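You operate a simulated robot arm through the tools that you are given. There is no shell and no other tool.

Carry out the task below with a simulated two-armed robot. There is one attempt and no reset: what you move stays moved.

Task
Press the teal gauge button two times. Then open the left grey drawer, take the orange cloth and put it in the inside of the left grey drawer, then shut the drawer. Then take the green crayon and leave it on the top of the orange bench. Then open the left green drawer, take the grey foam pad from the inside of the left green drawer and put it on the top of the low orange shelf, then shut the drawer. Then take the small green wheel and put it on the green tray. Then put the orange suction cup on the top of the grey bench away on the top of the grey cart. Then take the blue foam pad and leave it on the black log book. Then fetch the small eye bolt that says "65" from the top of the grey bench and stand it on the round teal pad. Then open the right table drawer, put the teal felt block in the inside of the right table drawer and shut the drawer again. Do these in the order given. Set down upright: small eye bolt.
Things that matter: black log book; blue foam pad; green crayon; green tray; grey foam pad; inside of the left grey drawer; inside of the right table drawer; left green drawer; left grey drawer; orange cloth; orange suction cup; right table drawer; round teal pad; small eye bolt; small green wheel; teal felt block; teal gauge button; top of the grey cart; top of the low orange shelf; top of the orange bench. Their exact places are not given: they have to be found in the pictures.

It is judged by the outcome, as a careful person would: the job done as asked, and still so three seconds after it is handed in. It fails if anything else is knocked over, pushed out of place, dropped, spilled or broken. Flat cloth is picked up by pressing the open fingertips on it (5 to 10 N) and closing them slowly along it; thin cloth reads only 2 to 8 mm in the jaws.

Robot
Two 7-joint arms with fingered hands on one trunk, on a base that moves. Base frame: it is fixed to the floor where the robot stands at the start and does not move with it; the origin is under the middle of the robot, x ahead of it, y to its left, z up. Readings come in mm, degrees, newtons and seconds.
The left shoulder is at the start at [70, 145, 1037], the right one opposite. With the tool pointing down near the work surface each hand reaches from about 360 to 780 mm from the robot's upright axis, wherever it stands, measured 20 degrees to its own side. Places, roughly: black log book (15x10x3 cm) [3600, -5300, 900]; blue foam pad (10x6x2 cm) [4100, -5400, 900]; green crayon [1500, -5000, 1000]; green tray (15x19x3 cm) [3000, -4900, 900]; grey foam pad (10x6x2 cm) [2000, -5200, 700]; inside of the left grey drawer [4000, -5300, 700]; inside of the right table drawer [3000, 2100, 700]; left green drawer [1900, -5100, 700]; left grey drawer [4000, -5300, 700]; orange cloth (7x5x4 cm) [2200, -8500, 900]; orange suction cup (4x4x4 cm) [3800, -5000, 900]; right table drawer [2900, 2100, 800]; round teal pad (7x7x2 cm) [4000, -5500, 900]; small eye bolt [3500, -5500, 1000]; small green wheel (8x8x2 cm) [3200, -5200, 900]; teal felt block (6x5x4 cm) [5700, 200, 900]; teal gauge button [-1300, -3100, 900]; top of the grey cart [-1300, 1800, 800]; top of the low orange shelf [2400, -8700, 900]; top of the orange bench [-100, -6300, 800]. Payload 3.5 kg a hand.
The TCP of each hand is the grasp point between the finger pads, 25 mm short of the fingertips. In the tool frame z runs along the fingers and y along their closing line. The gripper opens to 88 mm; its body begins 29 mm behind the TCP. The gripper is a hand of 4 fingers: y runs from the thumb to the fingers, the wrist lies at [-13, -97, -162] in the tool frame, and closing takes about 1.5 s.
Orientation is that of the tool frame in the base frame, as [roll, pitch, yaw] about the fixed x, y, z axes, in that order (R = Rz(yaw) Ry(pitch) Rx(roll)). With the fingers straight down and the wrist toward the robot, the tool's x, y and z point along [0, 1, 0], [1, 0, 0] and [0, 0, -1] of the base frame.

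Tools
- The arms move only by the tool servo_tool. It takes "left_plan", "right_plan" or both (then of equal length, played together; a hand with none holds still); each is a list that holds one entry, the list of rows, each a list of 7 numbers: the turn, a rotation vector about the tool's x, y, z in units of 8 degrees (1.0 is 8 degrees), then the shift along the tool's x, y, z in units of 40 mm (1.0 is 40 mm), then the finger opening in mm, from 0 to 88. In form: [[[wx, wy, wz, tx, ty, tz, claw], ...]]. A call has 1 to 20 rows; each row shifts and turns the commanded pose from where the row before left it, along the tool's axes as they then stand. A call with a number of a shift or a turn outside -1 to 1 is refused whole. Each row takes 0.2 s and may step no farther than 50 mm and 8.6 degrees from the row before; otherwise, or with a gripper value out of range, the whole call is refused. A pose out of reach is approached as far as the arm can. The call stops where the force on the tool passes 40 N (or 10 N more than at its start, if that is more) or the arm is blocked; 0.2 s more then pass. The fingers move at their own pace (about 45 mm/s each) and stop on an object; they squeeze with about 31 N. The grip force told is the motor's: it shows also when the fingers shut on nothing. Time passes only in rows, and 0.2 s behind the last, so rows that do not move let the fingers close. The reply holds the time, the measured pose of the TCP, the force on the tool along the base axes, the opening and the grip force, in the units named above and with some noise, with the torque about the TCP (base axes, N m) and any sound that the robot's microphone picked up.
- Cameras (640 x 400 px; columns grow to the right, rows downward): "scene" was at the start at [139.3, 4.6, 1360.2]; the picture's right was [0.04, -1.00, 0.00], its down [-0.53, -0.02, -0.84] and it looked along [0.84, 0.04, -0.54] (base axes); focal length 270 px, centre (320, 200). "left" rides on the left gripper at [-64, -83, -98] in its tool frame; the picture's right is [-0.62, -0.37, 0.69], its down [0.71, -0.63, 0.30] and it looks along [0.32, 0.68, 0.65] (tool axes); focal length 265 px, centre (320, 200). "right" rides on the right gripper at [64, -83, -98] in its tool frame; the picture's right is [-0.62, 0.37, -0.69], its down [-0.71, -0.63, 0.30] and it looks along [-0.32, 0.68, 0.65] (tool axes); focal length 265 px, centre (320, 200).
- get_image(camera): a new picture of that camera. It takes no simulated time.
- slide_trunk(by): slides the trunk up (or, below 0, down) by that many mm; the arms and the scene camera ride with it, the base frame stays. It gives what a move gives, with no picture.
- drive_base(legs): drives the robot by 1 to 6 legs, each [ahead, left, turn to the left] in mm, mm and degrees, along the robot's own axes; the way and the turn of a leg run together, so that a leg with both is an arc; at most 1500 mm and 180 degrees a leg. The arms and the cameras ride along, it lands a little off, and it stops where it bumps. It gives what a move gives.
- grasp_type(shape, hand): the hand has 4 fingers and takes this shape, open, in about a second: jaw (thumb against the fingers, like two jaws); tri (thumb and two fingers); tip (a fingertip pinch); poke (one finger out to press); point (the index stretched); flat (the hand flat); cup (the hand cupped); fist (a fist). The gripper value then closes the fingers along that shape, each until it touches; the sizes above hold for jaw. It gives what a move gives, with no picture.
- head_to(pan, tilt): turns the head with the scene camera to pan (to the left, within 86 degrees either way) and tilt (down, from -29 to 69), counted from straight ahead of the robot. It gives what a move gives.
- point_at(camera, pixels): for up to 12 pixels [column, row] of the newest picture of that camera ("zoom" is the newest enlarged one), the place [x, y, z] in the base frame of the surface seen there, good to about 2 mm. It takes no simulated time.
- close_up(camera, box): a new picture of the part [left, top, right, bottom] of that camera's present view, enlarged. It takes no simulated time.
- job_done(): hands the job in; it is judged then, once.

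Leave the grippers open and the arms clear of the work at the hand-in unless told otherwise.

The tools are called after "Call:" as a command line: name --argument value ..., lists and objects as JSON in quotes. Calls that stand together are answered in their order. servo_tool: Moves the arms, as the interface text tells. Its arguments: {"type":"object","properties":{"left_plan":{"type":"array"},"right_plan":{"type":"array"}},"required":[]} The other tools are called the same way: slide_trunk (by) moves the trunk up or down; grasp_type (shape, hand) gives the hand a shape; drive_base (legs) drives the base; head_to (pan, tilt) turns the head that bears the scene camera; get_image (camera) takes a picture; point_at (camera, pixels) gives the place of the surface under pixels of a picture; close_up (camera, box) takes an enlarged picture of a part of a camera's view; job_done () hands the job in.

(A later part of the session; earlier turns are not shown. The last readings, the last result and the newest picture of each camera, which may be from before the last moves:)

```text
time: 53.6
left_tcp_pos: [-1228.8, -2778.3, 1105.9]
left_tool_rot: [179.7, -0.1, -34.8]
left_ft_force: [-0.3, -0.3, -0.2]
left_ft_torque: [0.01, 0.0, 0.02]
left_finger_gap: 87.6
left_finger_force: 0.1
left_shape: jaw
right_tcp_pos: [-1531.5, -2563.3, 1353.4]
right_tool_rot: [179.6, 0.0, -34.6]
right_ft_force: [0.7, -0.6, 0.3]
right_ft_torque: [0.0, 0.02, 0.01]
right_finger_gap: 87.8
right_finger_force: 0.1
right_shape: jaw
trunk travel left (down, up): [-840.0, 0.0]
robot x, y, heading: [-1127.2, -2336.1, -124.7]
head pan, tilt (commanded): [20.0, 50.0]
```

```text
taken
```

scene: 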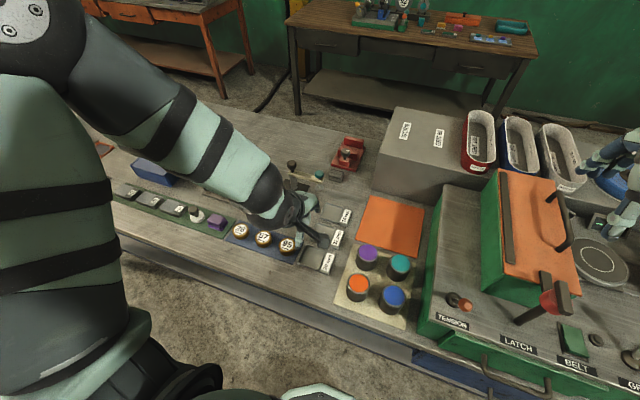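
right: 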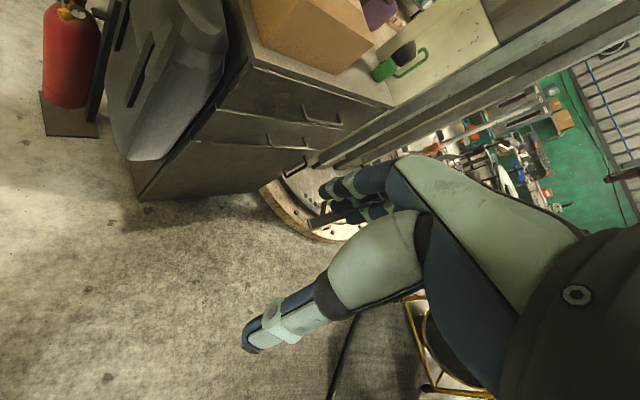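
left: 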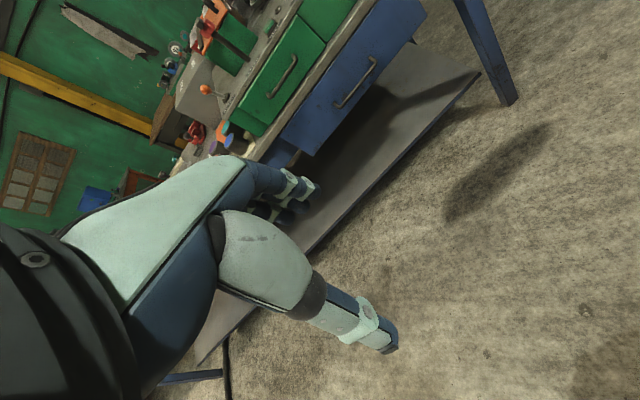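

The robot stands about 366 mm from the edge. I move 60 mm closer, form the poke shape with the left hand, and then take close-ups of the button.

Call:
drive_base --legs '[[60, 0, 0]]'

Call:
grasp_type --hand "left" --shape "poke"

Call:
get_image --camera "left"

Call:
close_up --camera "scene" --box '[220, 110, 420, 260]'

```text
time: 54.6
left_tcp_pos: [-1259.4, -2820.9, 1110.8]
left_tool_rot: [179.1, 0.0, -34.9]
left_ft_force: [0.6, 0.3, 1.3]
left_ft_torque: [0.0, -0.02, 0.0]
left_finger_gap: 87.7
left_finger_force: 0.1
left_shape: jaw
right_tcp_pos: [-1560.6, -2603.8, 1356.6]
right_tool_rot: [179.1, 0.0, -34.7]
right_ft_force: [0.5, 0.0, 0.5]
right_ft_torque: [-0.04, 0.02, 0.02]
right_finger_gap: 87.6
right_finger_force: 0.0
right_shape: jaw
trunk travel left (down, up): [-840.0, 0.0]
robot x, y, heading: [-1160.4, -2383.3, -124.5]
head pan, tilt (commanded): [20.0, 50.0]
```

```text
time: 55.5
left_tcp_pos: [-1264.4, -2829.2, 1105.3]
left_tool_rot: [179.7, 0.0, -35.0]
left_ft_force: [0.0, -0.6, 1.0]
left_ft_torque: [0.0, -0.03, 0.01]
left_finger_gap: 0.0
left_finger_force: 0.1
left_shape: poke
right_tcp_pos: [-1568.4, -2614.0, 1353.1]
right_tool_rot: [179.7, -0.1, -34.6]
right_ft_force: [-0.5, -0.3, 0.0]
right_ft_torque: [0.02, -0.01, 0.03]
right_finger_gap: 87.8
right_finger_force: 0.0
right_shape: jaw
trunk travel left (down, up): [-840.0, 0.0]
robot x, y, heading: [-1154.9, -2380.3, -124.7]
head pan, tilt (commanded): [20.0, 50.0]
```

```text
taken
```

left: 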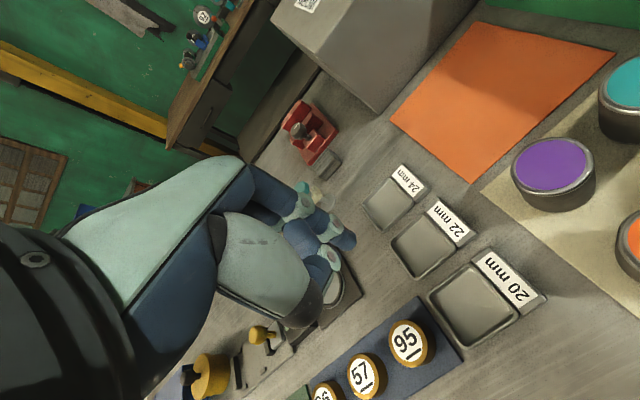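

```text
2.67 times, centred on (320, 185) of scene
```

zoom: 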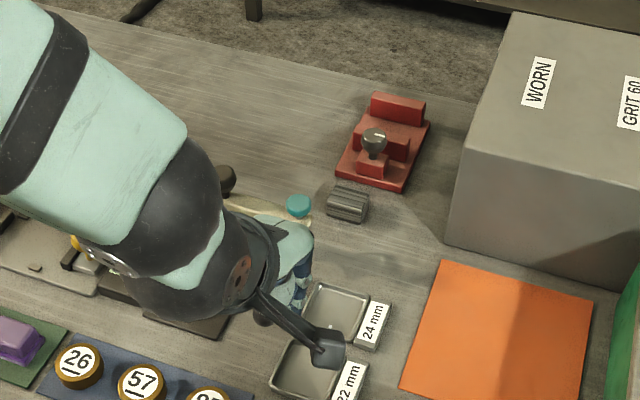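

The button now shows at zoom (298,205). I enlarge the left camera to find the fingertip and read both places.

Call:
point_at --camera "zoom" --pixels '[[298, 200], [298, 205], [290, 207], [306, 207], [298, 213], [227, 178]]'

Call:
close_up --camera "left" --box '[220, 140, 400, 340]'

```text
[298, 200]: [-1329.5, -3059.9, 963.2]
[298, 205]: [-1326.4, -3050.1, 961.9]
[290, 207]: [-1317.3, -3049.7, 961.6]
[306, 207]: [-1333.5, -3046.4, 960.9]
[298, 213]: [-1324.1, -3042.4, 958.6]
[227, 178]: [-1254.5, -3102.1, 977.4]
```

```text
2.00 times, centred on (310, 240) of left
```

zoom: 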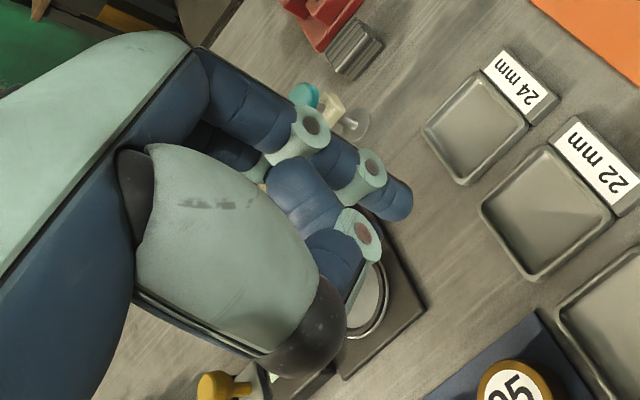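

The button's centre is (-1327,-3051), top z≈963. The poke finger's tip is at zoom (402,205); I read it.

Call:
point_at --camera "zoom" --pixels '[[402, 200], [405, 212], [390, 212], [398, 190], [375, 200], [315, 140], [370, 230]]'

```text
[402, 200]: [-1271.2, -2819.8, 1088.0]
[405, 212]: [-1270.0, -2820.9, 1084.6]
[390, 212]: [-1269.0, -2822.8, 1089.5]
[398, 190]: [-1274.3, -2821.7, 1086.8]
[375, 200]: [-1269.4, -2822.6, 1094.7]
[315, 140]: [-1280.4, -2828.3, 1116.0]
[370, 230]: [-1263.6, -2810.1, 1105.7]
```

The fingertip is offset from the TCP by about tool (-8, +1, +25). I move the left hand horizontally so the fingertip is above the button (shift tool x +84, y +217), keeping height, in six rows.

Call:
servo_tool --left_plan '[[[0, 0, 0, 0.35, 0.904, 0, 88], [0, 0, 0, 0.35, 0.904, 0, 88], [0, 0, 0, 0.35, 0.904, 0, 88], [0, 0, 0, 0.35, 0.904, 0, 88], [0, 0, 0, 0.35, 0.904, 0, 88], [0, 0, 0, 0.35, 0.904, 0, 88]]]'

Call:
get_image --camera "left"

Call:
close_up --camera "left" --box '[220, 140, 400, 340]'

```text
time: 56.9
left_tcp_pos: [-1321.3, -3055.1, 1102.7]
left_tool_rot: [179.6, 0.0, -34.9]
left_ft_force: [0.7, -0.1, 0.1]
left_ft_torque: [0.01, -0.01, 0.01]
left_finger_gap: 0.0
left_finger_force: 0.0
left_shape: poke
right_tcp_pos: [-1567.0, -2613.3, 1352.5]
right_tool_rot: [179.6, 0.0, -34.7]
right_ft_force: [0.3, 0.1, 0.1]
right_ft_torque: [-0.01, -0.03, -0.01]
right_finger_gap: 88.0
right_finger_force: 0.0
right_shape: jaw
trunk travel left (down, up): [-840.0, 0.0]
robot x, y, heading: [-1156.7, -2382.7, -124.5]
head pan, tilt (commanded): [20.0, 50.0]
```

```text
taken
```

left: 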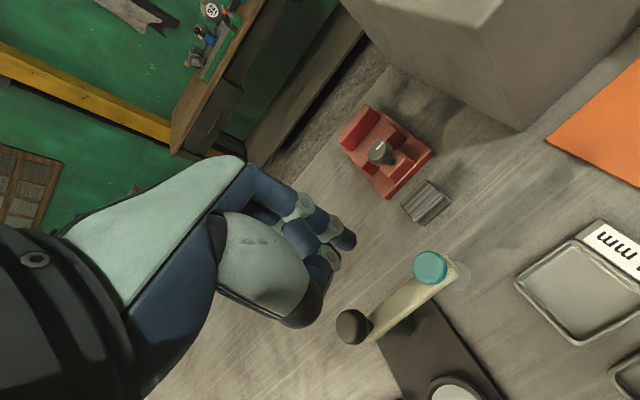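

```text
2.00 times, centred on (310, 240) of left
```

zoom: 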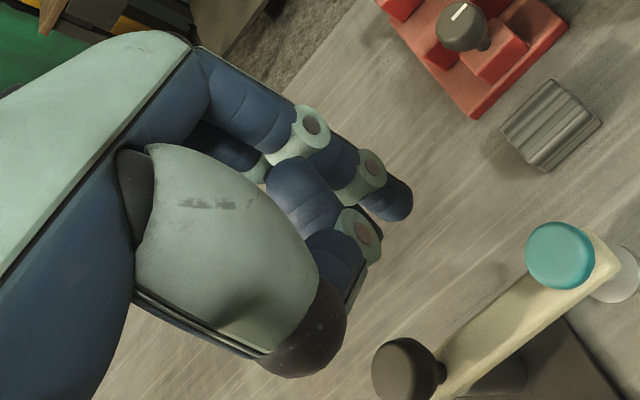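

The camera geometry agrees (button at (430,268) as computed for the fingertip being right above). I go down 100 mm.

Call:
servo_tool --left_plan '[[[0, 0, 0, 0, 0, 0.8, 88], [0, 0, 0, 0, 0, 0.8, 88], [0, 0, 0, 0, 0, 0.5, 88], [0, 0, 0, 0, 0, 0.3, 88]]]'

Call:
get_image --camera "left"

Call:
close_up --camera "scene" --box '[240, 120, 380, 220]'

```text
time: 57.9
left_tcp_pos: [-1318.4, -3053.3, 1010.6]
left_tool_rot: [179.7, 0.0, -34.9]
left_ft_force: [0.7, 0.0, -0.2]
left_ft_torque: [0.01, 0.02, 0.01]
left_finger_gap: 0.0
left_finger_force: 0.1
left_shape: poke
right_tcp_pos: [-1565.8, -2611.2, 1353.3]
right_tool_rot: [179.5, -0.1, -34.6]
right_ft_force: [-0.1, -0.2, -0.6]
right_ft_torque: [0.03, 0.01, 0.0]
right_finger_gap: 87.9
right_finger_force: 0.1
right_shape: jaw
trunk travel left (down, up): [-840.0, 0.0]
robot x, y, heading: [-1160.2, -2382.3, -124.6]
head pan, tilt (commanded): [20.0, 50.0]
```

```text
taken
```

left: 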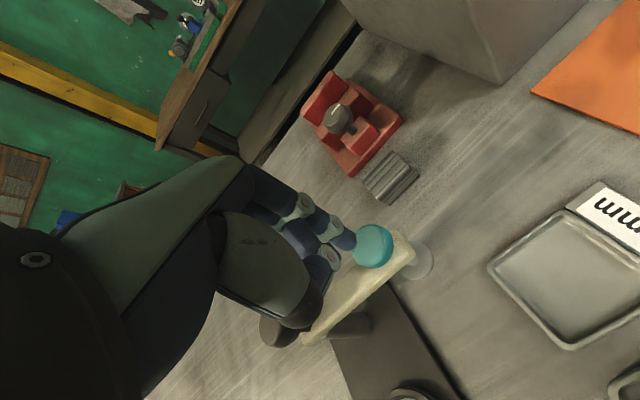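

```text
4.00 times, centred on (310, 170) of scene
```

zoom: 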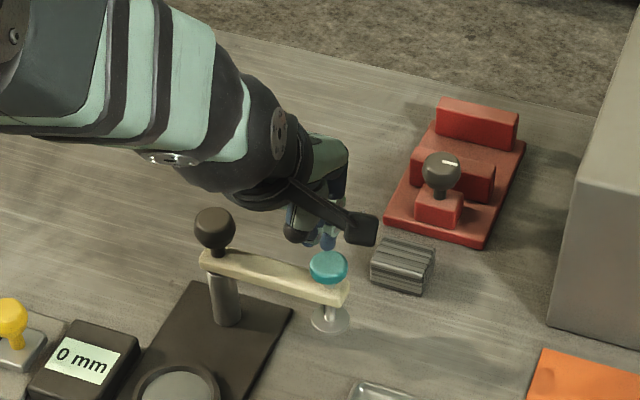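

The fingertip hangs about 20 mm above the teal button. I go down in small steps and watch the force.

Call:
servo_tool --left_plan '[[[0, 0, 0, 0, 0, 0.12, 88], [0, 0, 0, 0, 0, 0.12, 88], [0, 0, 0, 0, 0, 0.12, 88], [0, 0, 0, 0, 0, 0.12, 88]]]'

Call:
close_up --camera "left" --box '[240, 140, 480, 320]'

```text
time: 58.9
left_tcp_pos: [-1318.0, -3054.5, 992.4]
left_tool_rot: [179.6, -0.1, -34.8]
left_ft_force: [0.5, 0.2, -0.4]
left_ft_torque: [-0.02, 0.0, -0.02]
left_finger_gap: 0.0
left_finger_force: 0.0
left_shape: poke
right_tcp_pos: [-1566.9, -2612.0, 1354.3]
right_tool_rot: [179.6, 0.1, -34.7]
right_ft_force: [-0.1, 0.1, -0.2]
right_ft_torque: [-0.02, 0.0, 0.02]
right_finger_gap: 87.7
right_finger_force: 0.1
right_shape: jaw
trunk travel left (down, up): [-840.0, 0.0]
robot x, y, heading: [-1158.1, -2384.6, -124.8]
head pan, tilt (commanded): [20.0, 50.0]
```

```text
2.22 times, centred on (360, 230) of left
```

zoom: 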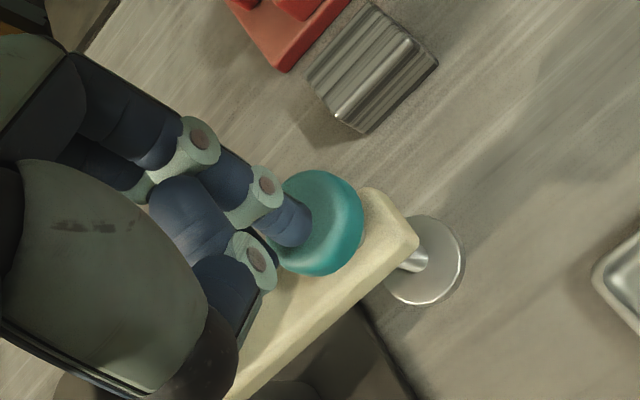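

The fingertip covers the button in the view. I press down in 2.4 mm steps, with a pause, then read the force.

Call:
servo_tool --left_plan '[[[0, 0, 0, 0, 0, 0.06, 88], [0, 0, 0, 0, 0, 0.06, 88], [0, 0, 0, 0, 0, 0.06, 88], [0, 0, 0, 0, 0, 0.06, 88]]]'

```text
time: 59.9
left_tcp_pos: [-1318.1, -3053.9, 983.3]
left_tool_rot: [179.6, 0.0, -34.9]
left_ft_force: [1.1, -0.1, 2.2]
left_ft_torque: [0.03, -0.06, 0.0]
left_finger_gap: 0.0
left_finger_force: 0.1
left_shape: poke
right_tcp_pos: [-1565.7, -2610.7, 1353.6]
right_tool_rot: [179.6, -0.1, -34.7]
right_ft_force: [-0.3, -0.6, 0.2]
right_ft_torque: [0.01, 0.04, -0.03]
right_finger_gap: 87.7
right_finger_force: 0.0
right_shape: jaw
trunk travel left (down, up): [-840.0, 0.0]
robot x, y, heading: [-1160.9, -2382.4, -124.7]
head pan, tilt (commanded): [20.0, 50.0]
```

Force is 2.2 N: contact begins at TCP z≈984. I keep pressing.

Call:
servo_tool --left_plan '[[[0, 0, 0, 0, 0, 0.06, 88], [0, 0, 0, 0, 0, 0.06, 88], [0, 0, 0, 0, 0, 0.06, 88]]]'

Call:
close_up --camera "left" --box '[240, 140, 480, 320]'

```text
time: 60.7
left_tcp_pos: [-1318.6, -3053.9, 975.8]
left_tool_rot: [179.4, 0.0, -35.0]
left_ft_force: [1.8, 0.1, 3.0]
left_ft_torque: [-0.02, 0.02, 0.01]
left_finger_gap: 0.0
left_finger_force: 0.1
left_shape: poke
right_tcp_pos: [-1566.0, -2611.2, 1353.4]
right_tool_rot: [179.5, 0.0, -34.7]
right_ft_force: [0.0, -0.1, -0.2]
right_ft_torque: [0.01, -0.04, 0.01]
right_finger_gap: 88.1
right_finger_force: 0.2
right_shape: jaw
trunk travel left (down, up): [-840.0, 0.0]
robot x, y, heading: [-1159.9, -2381.5, -124.6]
head pan, tilt (commanded): [20.0, 50.0]
heard: click
```

```text
2.22 times, centred on (360, 230) of left
```

zoom: 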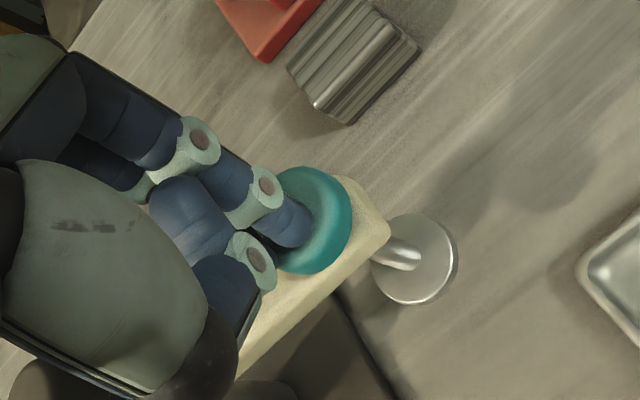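

A click was heard: first press done. I raise 20 mm fully off the button and pause.

Call:
servo_tool --left_plan '[[[0, 0, 0, 0, 0, -0.15, 88], [0, 0, 0, 0, 0, -0.15, 88], [0, 0, 0, 0, 0, -0.15, 88], [0, 0, 0, 0, 0, 0, 88], [0, 0, 0, 0, 0, 0, 88]]]'

Call:
close_up --camera "scene" --box '[240, 120, 380, 220]'

```text
time: 61.9
left_tcp_pos: [-1320.2, -3054.7, 994.8]
left_tool_rot: [179.5, 0.1, -34.9]
left_ft_force: [1.9, 0.8, -0.4]
left_ft_torque: [0.0, 0.01, -0.01]
left_finger_gap: 0.0
left_finger_force: 0.0
left_shape: poke
right_tcp_pos: [-1566.1, -2612.4, 1352.9]
right_tool_rot: [179.4, 0.0, -34.8]
right_ft_force: [-1.1, 1.1, -0.2]
right_ft_torque: [0.05, -0.01, 0.01]
right_finger_gap: 88.1
right_finger_force: 0.1
right_shape: jaw
trunk travel left (down, up): [-840.0, 0.0]
robot x, y, heading: [-1154.7, -2381.2, -125.0]
head pan, tilt (commanded): [20.0, 50.0]
```

```text
4.00 times, centred on (310, 170) of scene
```

zoom: 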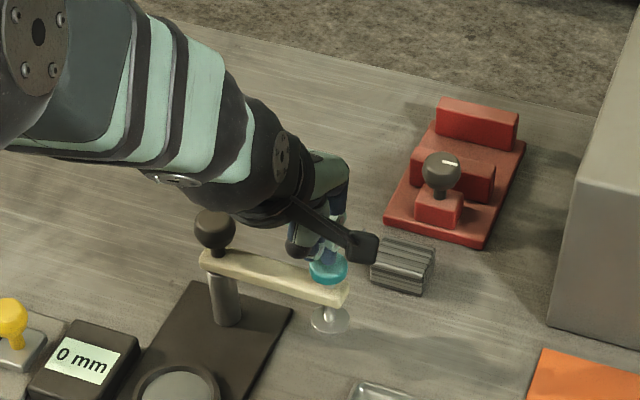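

The finger is off the button (force about zero) and the button is back up. Second press: down 20 mm in steps.

Call:
servo_tool --left_plan '[[[0, 0, 0, 0, 0, 0.12, 88], [0, 0, 0, 0, 0, 0.12, 88], [0, 0, 0, 0, 0, 0.12, 88], [0, 0, 0, 0, 0, 0.06, 88], [0, 0, 0, 0, 0, 0.06, 88]]]'

```text
time: 63.1
left_tcp_pos: [-1319.8, -3054.8, 975.7]
left_tool_rot: [179.5, 0.0, -34.9]
left_ft_force: [1.1, 0.6, 4.2]
left_ft_torque: [0.02, -0.05, 0.0]
left_finger_gap: 0.1
left_finger_force: 0.2
left_shape: poke
right_tcp_pos: [-1566.4, -2610.9, 1354.1]
right_tool_rot: [179.5, 0.0, -34.7]
right_ft_force: [-0.7, 0.4, 0.7]
right_ft_torque: [-0.04, -0.01, 0.0]
right_finger_gap: 87.7
right_finger_force: 0.1
right_shape: jaw
trunk travel left (down, up): [-840.0, 0.0]
robot x, y, heading: [-1159.2, -2380.3, -124.8]
head pan, tilt (commanded): [20.0, 50.0]
heard: click
```

Second click heard: two presses done. I raise the hand straight up, then pull back.

Call:
servo_tool --left_plan '[[[0, 0, 0, 0, 0, -0.3, 88], [0, 0, 0, 0, 0, -0.5, 88], [0, 0, 0, 0, 0, -1, 88], [0, 0, 0, 0, 0, -1, 88], [0, 0, 0, 0, 0, -1, 88], [0, 0, 0, -0.35, -0.9, 0, 88], [0, 0, 0, -0.35, -0.9, 0, 88], [0, 0, 0, -0.35, -0.9, 0, 88], [0, 0, 0, -0.35, -0.9, 0, 88], [0, 0, 0, -0.35, -0.9, 0, 88], [0, 0, 0, -0.35, -0.9, 0, 88]]]'

Call:
get_image --camera "scene"

```text
time: 65.5
left_tcp_pos: [-1264.8, -2829.8, 1123.7]
left_tool_rot: [179.6, -0.1, -35.0]
left_ft_force: [0.2, -0.2, -0.2]
left_ft_torque: [-0.01, 0.03, -0.03]
left_finger_gap: 0.1
left_finger_force: 0.1
left_shape: poke
right_tcp_pos: [-1565.5, -2610.3, 1354.4]
right_tool_rot: [179.5, 0.0, -34.7]
right_ft_force: [-0.4, -0.6, 0.2]
right_ft_torque: [-0.02, 0.02, 0.0]
right_finger_gap: 87.9
right_finger_force: 0.1
right_shape: jaw
trunk travel left (down, up): [-840.0, 0.0]
robot x, y, heading: [-1161.8, -2381.4, -124.7]
head pan, tilt (commanded): [20.0, 50.0]
```

```text
taken
```

scene: 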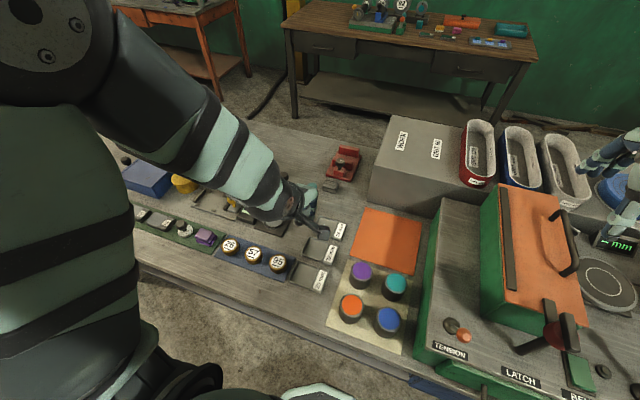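

Both presses done and nothing else seems moved. I put the left hand back to jaw shape, back off 350 mm from the table, and turn toward the big work area (-30° heading).

Call:
grasp_type --hand "left" --shape "jaw"

Call:
drive_base --legs '[[-380, 0, 0], [0, 0, 90]]'

Call:
head_to --pan 0 --tilt 20

Call:
get_image --camera "scene"

```text
time: 66.4
left_tcp_pos: [-1264.6, -2833.3, 1122.0]
left_tool_rot: [179.5, -0.1, -34.9]
left_ft_force: [-0.5, 0.2, -0.2]
left_ft_torque: [0.05, -0.01, 0.01]
left_finger_gap: 87.8
left_finger_force: 0.0
left_shape: jaw
right_tcp_pos: [-1565.1, -2612.2, 1354.6]
right_tool_rot: [179.6, -0.1, -34.7]
right_ft_force: [-1.0, 0.2, 0.1]
right_ft_torque: [-0.03, -0.03, -0.02]
right_finger_gap: 88.0
right_finger_force: 0.0
right_shape: jaw
trunk travel left (down, up): [-840.0, 0.0]
robot x, y, heading: [-1156.8, -2381.1, -124.8]
head pan, tilt (commanded): [20.0, 50.0]
```

```text
time: 72.6
left_tcp_pos: [-495.0, -2187.7, 1121.6]
left_tool_rot: [179.6, -0.1, 53.8]
left_ft_force: [0.1, 0.4, 0.3]
left_ft_torque: [0.0, -0.01, 0.0]
left_finger_gap: 87.8
left_finger_force: 0.0
left_shape: jaw
right_tcp_pos: [-721.9, -2484.1, 1353.1]
right_tool_rot: [179.7, 0.0, 54.0]
right_ft_force: [-0.9, 0.5, -0.3]
right_ft_torque: [0.01, -0.01, 0.04]
right_finger_gap: 87.9
right_finger_force: 0.0
right_shape: jaw
trunk travel left (down, up): [-840.0, 0.0]
robot x, y, heading: [-940.7, -2065.8, -36.0]
head pan, tilt (commanded): [20.0, 50.0]
```

```text
time: 73.5
left_tcp_pos: [-495.4, -2187.9, 1122.1]
left_tool_rot: [179.7, 0.0, 53.8]
left_ft_force: [-0.8, 0.1, -0.1]
left_ft_torque: [-0.04, -0.04, -0.01]
left_finger_gap: 88.0
left_finger_force: 0.1
left_shape: jaw
right_tcp_pos: [-722.1, -2482.9, 1353.9]
right_tool_rot: [179.6, 0.0, 53.9]
right_ft_force: [-0.1, 0.9, -0.4]
right_ft_torque: [0.05, 0.0, 0.02]
right_finger_gap: 87.7
right_finger_force: 0.0
right_shape: jaw
trunk travel left (down, up): [-840.0, 0.0]
robot x, y, heading: [-942.8, -2066.3, -36.1]
head pan, tilt (commanded): [0.0, 20.0]
```

```text
taken
```

scene: 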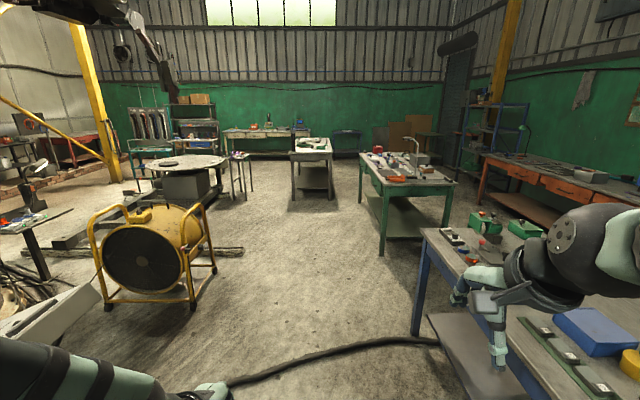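

The cable crosses ahead from (230,380) to (430,340). I read cable height and the furniture beyond.

Call:
point_at --camera "scene" --pixels '[[330, 352], [330, 362], [385, 193], [365, 165], [455, 185], [295, 165], [335, 160], [485, 160], [625, 195], [300, 250], [200, 265], [190, 165]]'

Call:
close_up --camera "scene" --box '[220, 100, 540, 270]'

```text
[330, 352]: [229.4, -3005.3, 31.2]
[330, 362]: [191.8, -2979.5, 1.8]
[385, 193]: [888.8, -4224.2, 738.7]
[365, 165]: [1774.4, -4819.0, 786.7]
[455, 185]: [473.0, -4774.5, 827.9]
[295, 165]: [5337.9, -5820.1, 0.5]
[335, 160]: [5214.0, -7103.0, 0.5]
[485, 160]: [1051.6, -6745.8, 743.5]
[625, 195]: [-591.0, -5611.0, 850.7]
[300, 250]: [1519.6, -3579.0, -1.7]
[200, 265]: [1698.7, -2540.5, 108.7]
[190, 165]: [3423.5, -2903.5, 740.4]
```

```text
2.00 times, centred on (380, 185) of scene
```

zoom: 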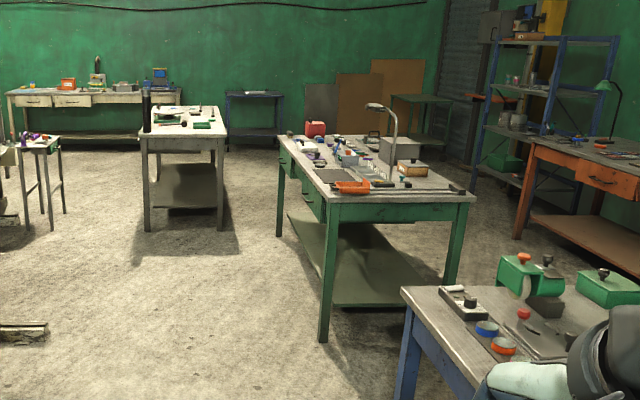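

The cable is about 30 mm thick; it has to be crossed. First I lower the right hand again, then drive toward (450,-2850) in two legs.

Call:
servo_tool --right_plan '[[[0, 0, 0, 0, 0, 1, 88], [0, 0, 0, 0, 0, 1, 88], [0, 0, 0, 0, 0, 1, 88], [0, 0, 0, 0, 0, 1, 88], [0, 0, 0, 0, 0, 1, 88], [0, 0, 0, 0, 0, 1, 88]]]'

Call:
drive_base --legs '[[0, 0, 6], [800, 0, 0], [800, 0, 0]]'

```text
time: 75.0
left_tcp_pos: [-492.8, -2188.3, 1122.0]
left_tool_rot: [179.7, 0.0, 54.0]
left_ft_force: [0.5, -0.2, -0.1]
left_ft_torque: [0.0, 0.03, 0.02]
left_finger_gap: 87.9
left_finger_force: 0.0
left_shape: jaw
right_tcp_pos: [-717.0, -2482.5, 1114.1]
right_tool_rot: [179.7, -0.1, 53.9]
right_ft_force: [-0.1, 0.2, 0.9]
right_ft_torque: [0.02, 0.01, 0.01]
right_finger_gap: 87.8
right_finger_force: 0.0
right_shape: jaw
trunk travel left (down, up): [-840.0, 0.0]
robot x, y, heading: [-940.1, -2072.6, -36.2]
head pan, tilt (commanded): [0.0, 20.0]
```

```text
time: 83.6
left_tcp_pos: [870.4, -2980.7, 1122.7]
left_tool_rot: [179.7, 0.0, 57.5]
left_ft_force: [0.1, 0.3, -0.6]
left_ft_torque: [0.02, 0.01, 0.03]
left_finger_gap: 88.0
left_finger_force: 0.0
left_shape: jaw
right_tcp_pos: [667.8, -3289.4, 1117.0]
right_tool_rot: [179.6, 0.1, 57.6]
right_ft_force: [-0.4, 0.1, 1.0]
right_ft_torque: [-0.04, 0.02, -0.02]
right_finger_gap: 88.0
right_finger_force: 0.1
right_shape: jaw
trunk travel left (down, up): [-840.0, 0.0]
robot x, y, heading: [417.9, -2893.8, -32.4]
head pan, tilt (commanded): [0.0, 20.0]
```

The base crossed the cable without trouble. I look around from here.

Call:
get_image --camera "scene"

Call:
head_to --pan -40 --tilt 20

Call:
get_image --camera "scene"

```text
taken
```

scene: 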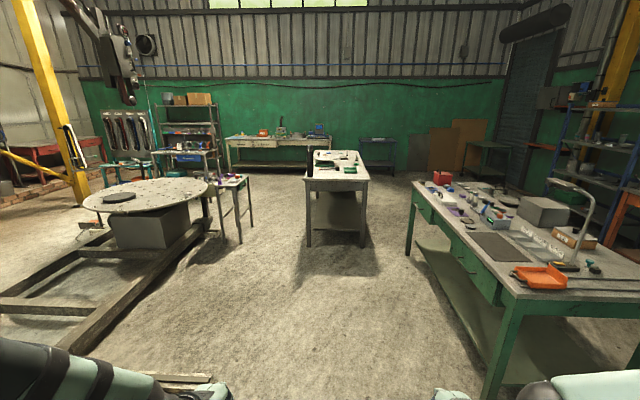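

```text
time: 84.7
left_tcp_pos: [871.9, -2981.7, 1121.5]
left_tool_rot: [179.7, 0.0, 57.5]
left_ft_force: [-0.4, -0.2, 0.2]
left_ft_torque: [-0.01, 0.0, -0.03]
left_finger_gap: 88.0
left_finger_force: 0.0
left_shape: jaw
right_tcp_pos: [667.2, -3290.2, 1115.6]
right_tool_rot: [179.7, 0.0, 57.5]
right_ft_force: [0.0, -0.3, -0.2]
right_ft_torque: [-0.02, 0.0, -0.01]
right_finger_gap: 88.1
right_finger_force: 0.1
right_shape: jaw
trunk travel left (down, up): [-840.0, 0.0]
robot x, y, heading: [419.1, -2891.7, -32.8]
head pan, tilt (commanded): [-40.0, 20.0]
```

```text
taken
```

scene: 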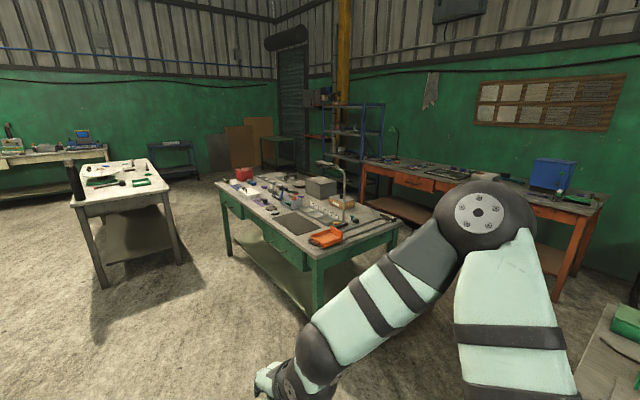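

I zoom at the far spot around (318,140) where the low orange shelf and the orange cloth should be.

Call:
close_up --camera "scene" --box '[230, 90, 410, 200]'

Call:
close_up --camera "scene" --box '[30, 130, 230, 260]'

```text
3.56 times, centred on (320, 145) of scene
```

zoom: 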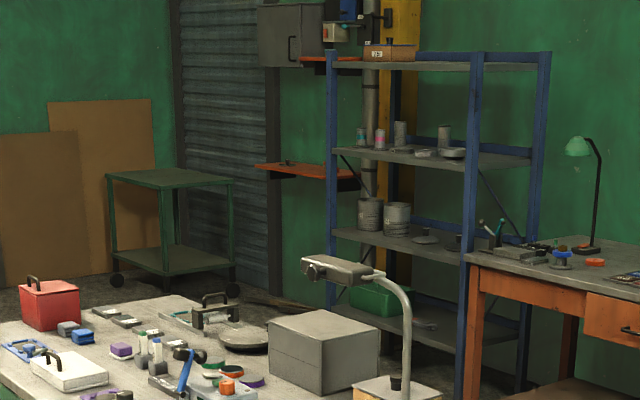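

```text
3.08 times, centred on (130, 195) of scene
```

zoom: 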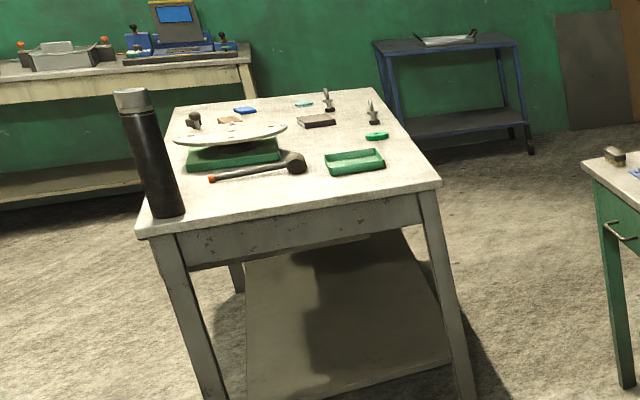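

The grey bench (with thermos, hammer, green tray, wheel, eye bolts) and the low orange wall shelf by the door are visible. I read the bench corners from this enlarged view.

Call:
point_at --camera "zoom" --pixels '[[145, 230], [435, 183], [335, 92], [178, 112], [355, 160], [376, 136], [328, 108], [373, 122], [316, 121], [244, 110], [303, 104], [160, 180]]'

Call:
close_up --camera "scene" --box '[290, 100, 350, 160]'

```text
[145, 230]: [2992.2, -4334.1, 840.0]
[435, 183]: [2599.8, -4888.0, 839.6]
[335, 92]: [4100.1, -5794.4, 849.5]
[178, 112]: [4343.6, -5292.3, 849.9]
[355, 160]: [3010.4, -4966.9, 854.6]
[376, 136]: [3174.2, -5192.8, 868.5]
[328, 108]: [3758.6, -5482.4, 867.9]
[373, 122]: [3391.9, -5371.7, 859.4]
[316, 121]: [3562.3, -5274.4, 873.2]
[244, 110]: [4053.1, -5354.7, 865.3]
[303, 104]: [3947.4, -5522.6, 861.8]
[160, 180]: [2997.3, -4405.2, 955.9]
```

```text
6.67 times, centred on (320, 130) of scene
```

zoom: 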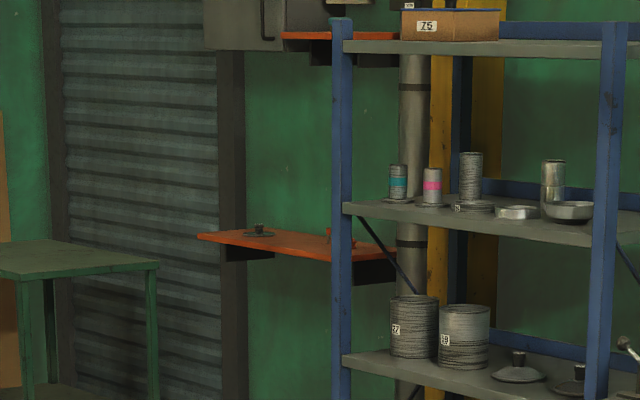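

The low orange shelf holds a small dark thing and at its right, partly hidden by the rack post, an orange thing (the cloth). The left grey drawer must be on the bench's far long side (facing +x,+y). I look ahead to check the corridor on that side.

Call:
head_to --pan 0 --tilt 15

Call:
get_image --camera "scene"

Call:
point_at --camera "scene" --pixels '[[235, 165], [240, 225], [210, 225], [250, 160], [190, 240], [100, 320], [200, 360], [125, 300], [200, 170], [290, 250], [270, 185], [310, 225]]'

```text
time: 85.8
left_tcp_pos: [872.7, -2981.7, 1122.7]
left_tool_rot: [179.6, 0.1, 57.4]
left_ft_force: [0.0, 0.1, 0.2]
left_ft_torque: [-0.01, -0.02, 0.0]
left_finger_gap: 88.0
left_finger_force: 0.1
left_shape: jaw
right_tcp_pos: [667.8, -3290.3, 1115.4]
right_tool_rot: [179.6, 0.0, 57.6]
right_ft_force: [0.5, 0.1, 0.9]
right_ft_torque: [-0.01, -0.01, -0.01]
right_finger_gap: 87.7
right_finger_force: 0.1
right_shape: jaw
trunk travel left (down, up): [-840.0, 0.0]
robot x, y, heading: [418.9, -2893.5, -32.3]
head pan, tilt (commanded): [0.0, 15.0]
```

```text
taken
```

scene: 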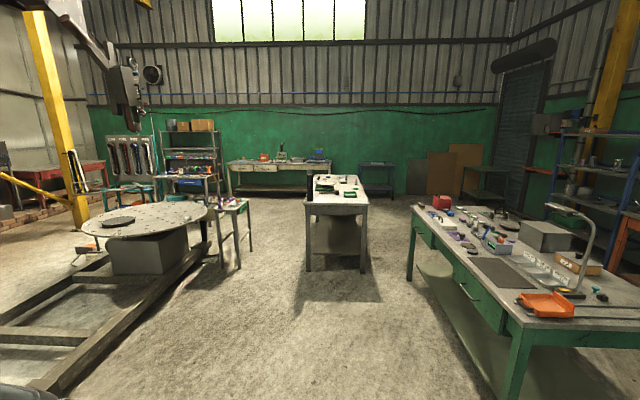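

```text
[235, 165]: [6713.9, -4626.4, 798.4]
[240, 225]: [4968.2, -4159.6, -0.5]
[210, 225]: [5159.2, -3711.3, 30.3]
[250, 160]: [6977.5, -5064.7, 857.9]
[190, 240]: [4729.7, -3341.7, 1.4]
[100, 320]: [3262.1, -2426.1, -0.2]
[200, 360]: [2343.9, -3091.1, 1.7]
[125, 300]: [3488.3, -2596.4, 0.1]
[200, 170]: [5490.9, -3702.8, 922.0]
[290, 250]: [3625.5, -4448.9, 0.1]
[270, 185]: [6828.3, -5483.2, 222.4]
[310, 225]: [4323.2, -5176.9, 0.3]
```

Call:
point_at --camera "scene" --pixels '[[239, 266], [222, 267], [251, 249], [232, 203], [212, 250], [120, 330], [50, 385], [308, 270], [363, 272], [180, 270], [245, 201], [205, 245]]'

Call:
close_up --camera "scene" --box '[150, 130, 390, 290]'

```text
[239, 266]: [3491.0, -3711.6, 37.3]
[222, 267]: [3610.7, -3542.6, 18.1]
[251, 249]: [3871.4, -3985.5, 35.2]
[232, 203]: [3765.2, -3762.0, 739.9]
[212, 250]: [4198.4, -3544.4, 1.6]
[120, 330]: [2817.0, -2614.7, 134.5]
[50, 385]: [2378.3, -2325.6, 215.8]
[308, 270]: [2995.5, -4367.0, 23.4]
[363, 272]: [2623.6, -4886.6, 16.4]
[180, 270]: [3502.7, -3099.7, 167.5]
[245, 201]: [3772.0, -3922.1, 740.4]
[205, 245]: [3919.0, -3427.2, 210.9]
```

```text
2.50 times, centred on (270, 210) of scene
```

zoom: 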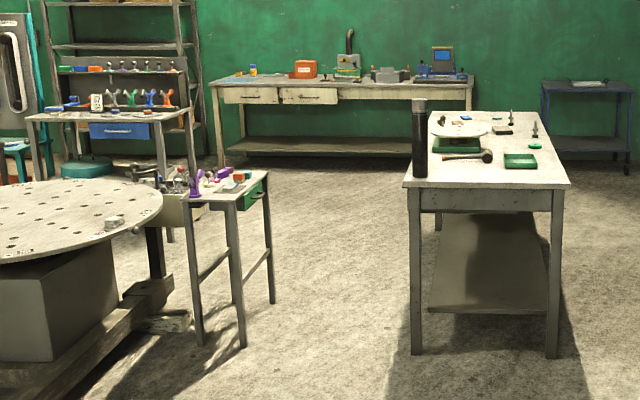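

The corridor between the small table's legs and the grey bench is about 790 mm wide; my base is about 540 mm. I drive to its entry at about (2960,-3860), heading along the bench (-31°).

Call:
drive_base --legs '[[1340, 242, 1.2], [1337, 242, 0]]'

Call:
head_to --pan -10 --tilt 35

Call:
get_image --camera "scene"

```text
time: 98.7
left_tcp_pos: [3337.8, -3960.7, 1122.0]
left_tool_rot: [179.7, 0.0, 57.4]
left_ft_force: [0.2, -0.2, -0.8]
left_ft_torque: [0.03, 0.0, 0.0]
left_finger_gap: 87.9
left_finger_force: 0.1
left_shape: jaw
right_tcp_pos: [3132.1, -4268.6, 1116.6]
right_tool_rot: [179.5, 0.0, 57.6]
right_ft_force: [0.3, 0.1, -1.0]
right_ft_torque: [0.03, 0.01, 0.01]
right_finger_gap: 87.7
right_finger_force: 0.1
right_shape: jaw
trunk travel left (down, up): [-840.0, 0.0]
robot x, y, heading: [2884.8, -3872.2, -32.1]
head pan, tilt (commanded): [0.0, 15.0]
```

```text
time: 99.5
left_tcp_pos: [3338.3, -3959.3, 1122.9]
left_tool_rot: [179.6, 0.0, 57.4]
left_ft_force: [-0.5, -0.5, 0.1]
left_ft_torque: [-0.01, 0.03, -0.03]
left_finger_gap: 87.8
left_finger_force: 0.0
left_shape: jaw
right_tcp_pos: [3133.6, -4268.2, 1116.6]
right_tool_rot: [179.6, -0.1, 57.6]
right_ft_force: [-0.3, -0.4, -0.1]
right_ft_torque: [0.0, -0.01, 0.0]
right_finger_gap: 87.5
right_finger_force: 0.1
right_shape: jaw
trunk travel left (down, up): [-840.0, 0.0]
robot x, y, heading: [2884.9, -3872.0, -32.4]
head pan, tilt (commanded): [-10.0, 35.0]
```

```text
taken
```

scene: 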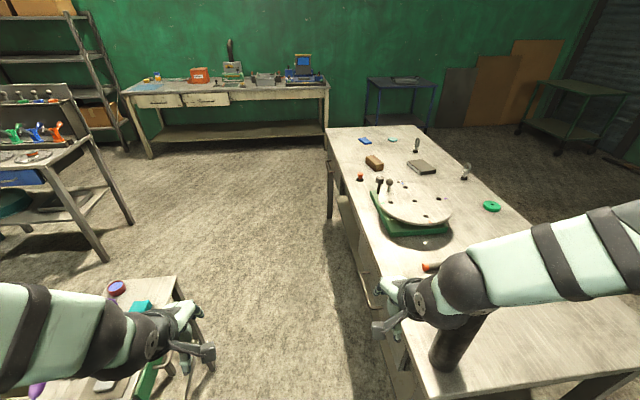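

The right hand is about 190 mm sideways of the thermos and higher than it. I centre in the corridor, drive along it past the small table, and then shift out to the drawer spot.

Call:
point_at --camera "scene" --pixels '[[470, 318], [450, 375], [105, 258], [132, 222], [180, 290], [340, 215], [330, 190], [345, 225], [375, 290], [120, 288]]'

Call:
close_up --camera "scene" --box '[300, 120, 540, 280]'

```text
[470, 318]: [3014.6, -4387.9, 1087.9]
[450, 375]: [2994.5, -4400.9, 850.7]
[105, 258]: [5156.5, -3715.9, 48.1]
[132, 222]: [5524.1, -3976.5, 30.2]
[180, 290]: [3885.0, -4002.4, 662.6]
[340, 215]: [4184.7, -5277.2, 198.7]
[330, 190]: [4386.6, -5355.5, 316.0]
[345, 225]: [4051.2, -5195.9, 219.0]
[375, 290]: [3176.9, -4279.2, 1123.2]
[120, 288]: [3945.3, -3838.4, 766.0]
```

```text
2.50 times, centred on (420, 200) of scene
```

zoom: 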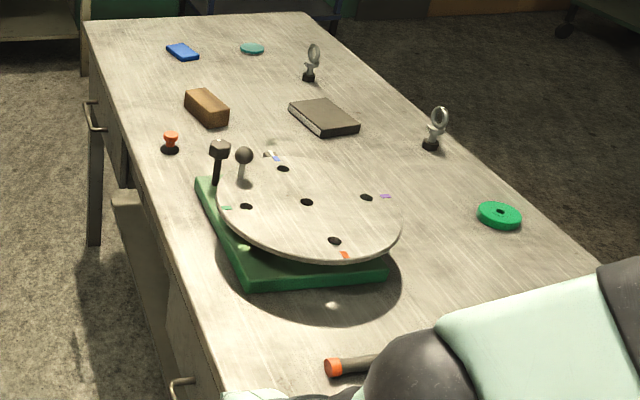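

Call:
drive_base --legs '[[0, 80, 1.3], [1100, 0, 0], [640, 300, 0]]'

```text
time: 109.3
left_tcp_pos: [5021.5, -4600.1, 1122.8]
left_tool_rot: [179.5, 0.0, 56.0]
left_ft_force: [-0.6, -0.1, -0.3]
left_ft_torque: [0.01, 0.01, 0.02]
left_finger_gap: 87.8
left_finger_force: 0.0
left_shape: jaw
right_tcp_pos: [4810.0, -4903.4, 1115.4]
right_tool_rot: [179.5, 0.0, 56.2]
right_ft_force: [-0.4, -0.4, -0.6]
right_ft_torque: [-0.02, -0.03, -0.01]
right_finger_gap: 87.8
right_finger_force: 0.1
right_shape: jaw
trunk travel left (down, up): [-840.0, 0.0]
robot x, y, heading: [4574.4, -4499.9, -33.8]
head pan, tilt (commanded): [-10.0, 35.0]
```

Arrived at (4574,-4500). I turn right 91.5° to face the bench and look at the drawer.

Call:
drive_base --legs '[[0, 0, -91.5]]'

Call:
head_to --pan 0 --tilt 50

Call:
get_image --camera "scene"

```text
time: 113.6
left_tcp_pos: [4458.4, -4948.1, 1121.0]
left_tool_rot: [179.7, 0.0, -35.6]
left_ft_force: [0.0, 0.1, 0.3]
left_ft_torque: [0.0, -0.01, -0.03]
left_finger_gap: 88.1
left_finger_force: 0.0
left_shape: jaw
right_tcp_pos: [4162.8, -4727.3, 1116.1]
right_tool_rot: [179.5, 0.0, -35.3]
right_ft_force: [0.0, -0.6, 0.4]
right_ft_torque: [0.02, -0.04, 0.03]
right_finger_gap: 87.9
right_finger_force: 0.1
right_shape: jaw
trunk travel left (down, up): [-840.0, 0.0]
robot x, y, heading: [4569.5, -4500.0, -125.2]
head pan, tilt (commanded): [-10.0, 35.0]
```

```text
time: 114.4
left_tcp_pos: [4459.1, -4947.9, 1122.1]
left_tool_rot: [179.6, -0.1, -35.5]
left_ft_force: [-0.1, 0.0, -0.8]
left_ft_torque: [0.0, 0.01, -0.01]
left_finger_gap: 87.8
left_finger_force: 0.1
left_shape: jaw
right_tcp_pos: [4161.4, -4727.4, 1115.1]
right_tool_rot: [179.6, -0.1, -35.4]
right_ft_force: [0.7, 0.3, 0.0]
right_ft_torque: [0.02, 0.03, 0.01]
right_finger_gap: 87.8
right_finger_force: 0.0
right_shape: jaw
trunk travel left (down, up): [-840.0, 0.0]
robot x, y, heading: [4568.5, -4499.1, -125.2]
head pan, tilt (commanded): [0.0, 50.0]
```

```text
taken
```

scene: 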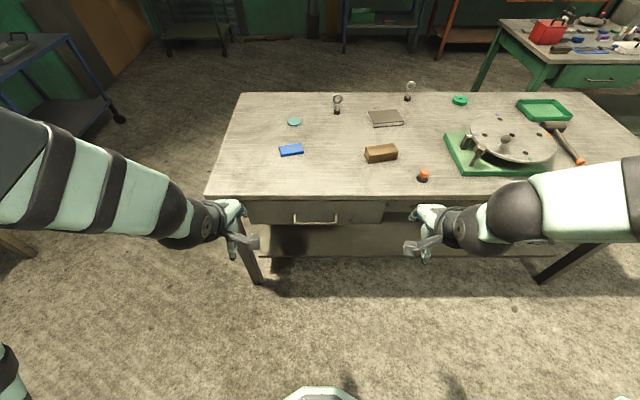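

The left grey drawer's handle is at (315,220), straight ahead. I enlarge and measure the handle, drawer front and bench edge.

Call:
close_up --camera "scene" --box '[230, 180, 400, 290]'

Call:
point_at --camera "zoom" --pixels '[[240, 150], [320, 158], [405, 150], [320, 120], [75, 80], [580, 80], [320, 100], [320, 60], [240, 130], [405, 130], [120, 150], [560, 150]]'

```text
3.64 times, centred on (315, 235) of scene
```

zoom: 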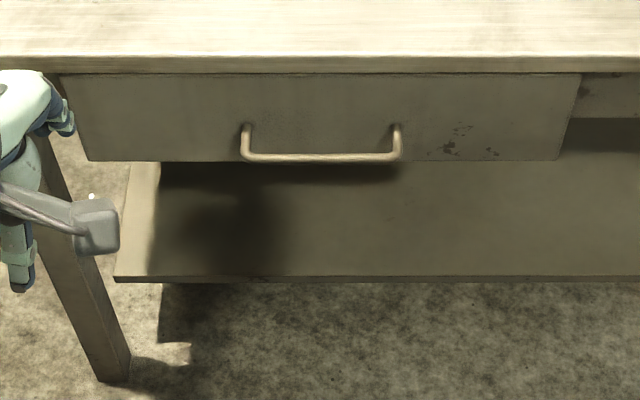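

```text
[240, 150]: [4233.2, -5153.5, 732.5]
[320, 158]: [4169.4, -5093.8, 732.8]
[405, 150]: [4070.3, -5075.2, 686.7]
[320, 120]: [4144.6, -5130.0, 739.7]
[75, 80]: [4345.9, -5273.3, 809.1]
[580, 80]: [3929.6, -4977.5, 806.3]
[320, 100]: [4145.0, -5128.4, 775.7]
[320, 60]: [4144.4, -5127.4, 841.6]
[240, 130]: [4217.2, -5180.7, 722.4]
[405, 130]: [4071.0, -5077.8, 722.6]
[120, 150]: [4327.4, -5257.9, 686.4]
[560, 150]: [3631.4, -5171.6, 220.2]
```

The handle is a horizontal bar about 130 mm long, centre ≈ (4169,-5096,731), standing ~40 mm off the drawer face. I'll grip it with the left hand, fingers pointing forward. I shift the base 220 mm to the right so the handle lies to my left, and lower the trunk by 300 mm.

Call:
drive_base --legs '[[0, -220, 0]]'

Call:
slide_trunk --by -300

```text
time: 116.1
left_tcp_pos: [4283.5, -4823.3, 1121.4]
left_tool_rot: [179.6, 0.2, -35.5]
left_ft_force: [0.4, -0.2, -1.2]
left_ft_torque: [0.01, 0.01, 0.0]
left_finger_gap: 87.9
left_finger_force: 0.1
left_shape: jaw
right_tcp_pos: [3986.0, -4601.6, 1116.8]
right_tool_rot: [179.6, 0.1, -35.5]
right_ft_force: [1.2, 0.0, 0.5]
right_ft_torque: [-0.01, -0.01, 0.02]
right_finger_gap: 88.0
right_finger_force: 0.0
right_shape: jaw
trunk travel left (down, up): [-840.0, 0.0]
robot x, y, heading: [4392.9, -4368.8, -125.6]
head pan, tilt (commanded): [0.0, 50.0]
```

```text
time: 119.1
left_tcp_pos: [4280.6, -4821.7, 822.6]
left_tool_rot: [179.7, -0.1, -35.7]
left_ft_force: [0.6, -0.2, 0.3]
left_ft_torque: [-0.01, 0.01, 0.01]
left_finger_gap: 87.9
left_finger_force: 0.2
left_shape: jaw
right_tcp_pos: [3983.9, -4600.9, 815.9]
right_tool_rot: [179.6, -0.1, -35.5]
right_ft_force: [0.8, -0.5, -0.5]
right_ft_torque: [0.0, -0.02, 0.02]
right_finger_gap: 88.0
right_finger_force: 0.1
right_shape: jaw
trunk travel left (down, up): [-540.0, 300.0]
robot x, y, heading: [4396.1, -4374.5, -125.3]
head pan, tilt (commanded): [0.0, 50.0]
```

I move the left hand forward 200 mm and 69 mm left, then tip it up by 90° about tool x so that the fingers point at the drawer.

Call:
servo_tool --left_plan '[[[0, 0, 0, 0.345, 1, 0, 88], [0, 0, 0, 0.345, 1, 0, 88], [0, 0, 0, 0.345, 1, 0, 88], [0, 0, 0, 0.345, 1, 0, 88], [0, 0, 0, 0.345, 1, 0, 88]]]'

Call:
servo_tool --left_plan '[[[-0.9375, 0, 0, 0, 0, 0, 88], [-0.9375, 0, 0, 0, 0, 0, 88], [-0.9375, 0, 0, 0, 0, 0, 88], [-0.9375, 0, 0, 0, 0, 0, 88], [-0.9375, 0, 0, 0, 0, 0, 88], [-0.9375, 0, 0, 0, 0, 0, 88], [-0.9375, 0, 0, 0, 0, 0, 88], [-0.9375, 0, 0, 0, 0, 0, 88], [-0.9375, 0, 0, 0, 0, 0, 88], [-0.9375, 0, 0, 0, 0, 0, 88], [-0.9375, 0, 0, 0, 0, 0, 88], [-0.9375, 0, 0, 0, 0, 0, 88]]]'

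Call:
get_image --camera "scene"

Call:
get_image --camera "left"

```text
time: 120.3
left_tcp_pos: [4218.1, -5024.5, 819.0]
left_tool_rot: [179.8, 0.1, -35.8]
left_ft_force: [-0.2, -0.5, -0.2]
left_ft_torque: [0.08, -0.01, 0.02]
left_finger_gap: 88.0
left_finger_force: 0.1
left_shape: jaw
right_tcp_pos: [3984.1, -4601.8, 815.1]
right_tool_rot: [179.7, 0.0, -35.5]
right_ft_force: [-0.7, 0.5, -0.2]
right_ft_torque: [0.01, -0.03, 0.01]
right_finger_gap: 88.0
right_finger_force: 0.1
right_shape: jaw
trunk travel left (down, up): [-540.0, 300.0]
robot x, y, heading: [4394.0, -4368.1, -125.6]
head pan, tilt (commanded): [0.0, 50.0]
```

```text
time: 122.9
left_tcp_pos: [4220.2, -5023.1, 824.0]
left_tool_rot: [89.5, 0.0, -35.6]
left_ft_force: [0.4, 1.0, 0.0]
left_ft_torque: [0.01, 0.02, -0.02]
left_finger_gap: 88.0
left_finger_force: 0.1
left_shape: jaw
right_tcp_pos: [3983.6, -4600.0, 816.2]
right_tool_rot: [179.6, 0.0, -35.5]
right_ft_force: [0.5, -0.8, 0.8]
right_ft_torque: [0.02, 0.01, 0.0]
right_finger_gap: 87.6
right_finger_force: 0.0
right_shape: jaw
trunk travel left (down, up): [-540.0, 300.0]
robot x, y, heading: [4394.9, -4374.7, -125.4]
head pan, tilt (commanded): [0.0, 50.0]
```

```text
taken
```

scene: 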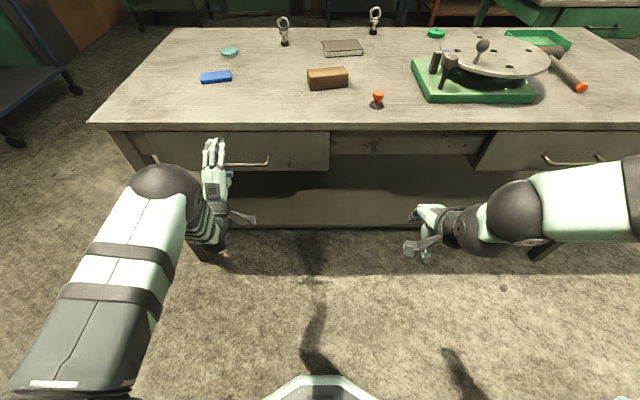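

```text
taken
```

left: 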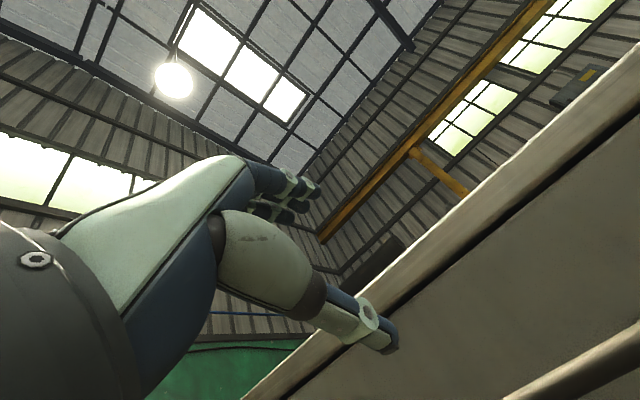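

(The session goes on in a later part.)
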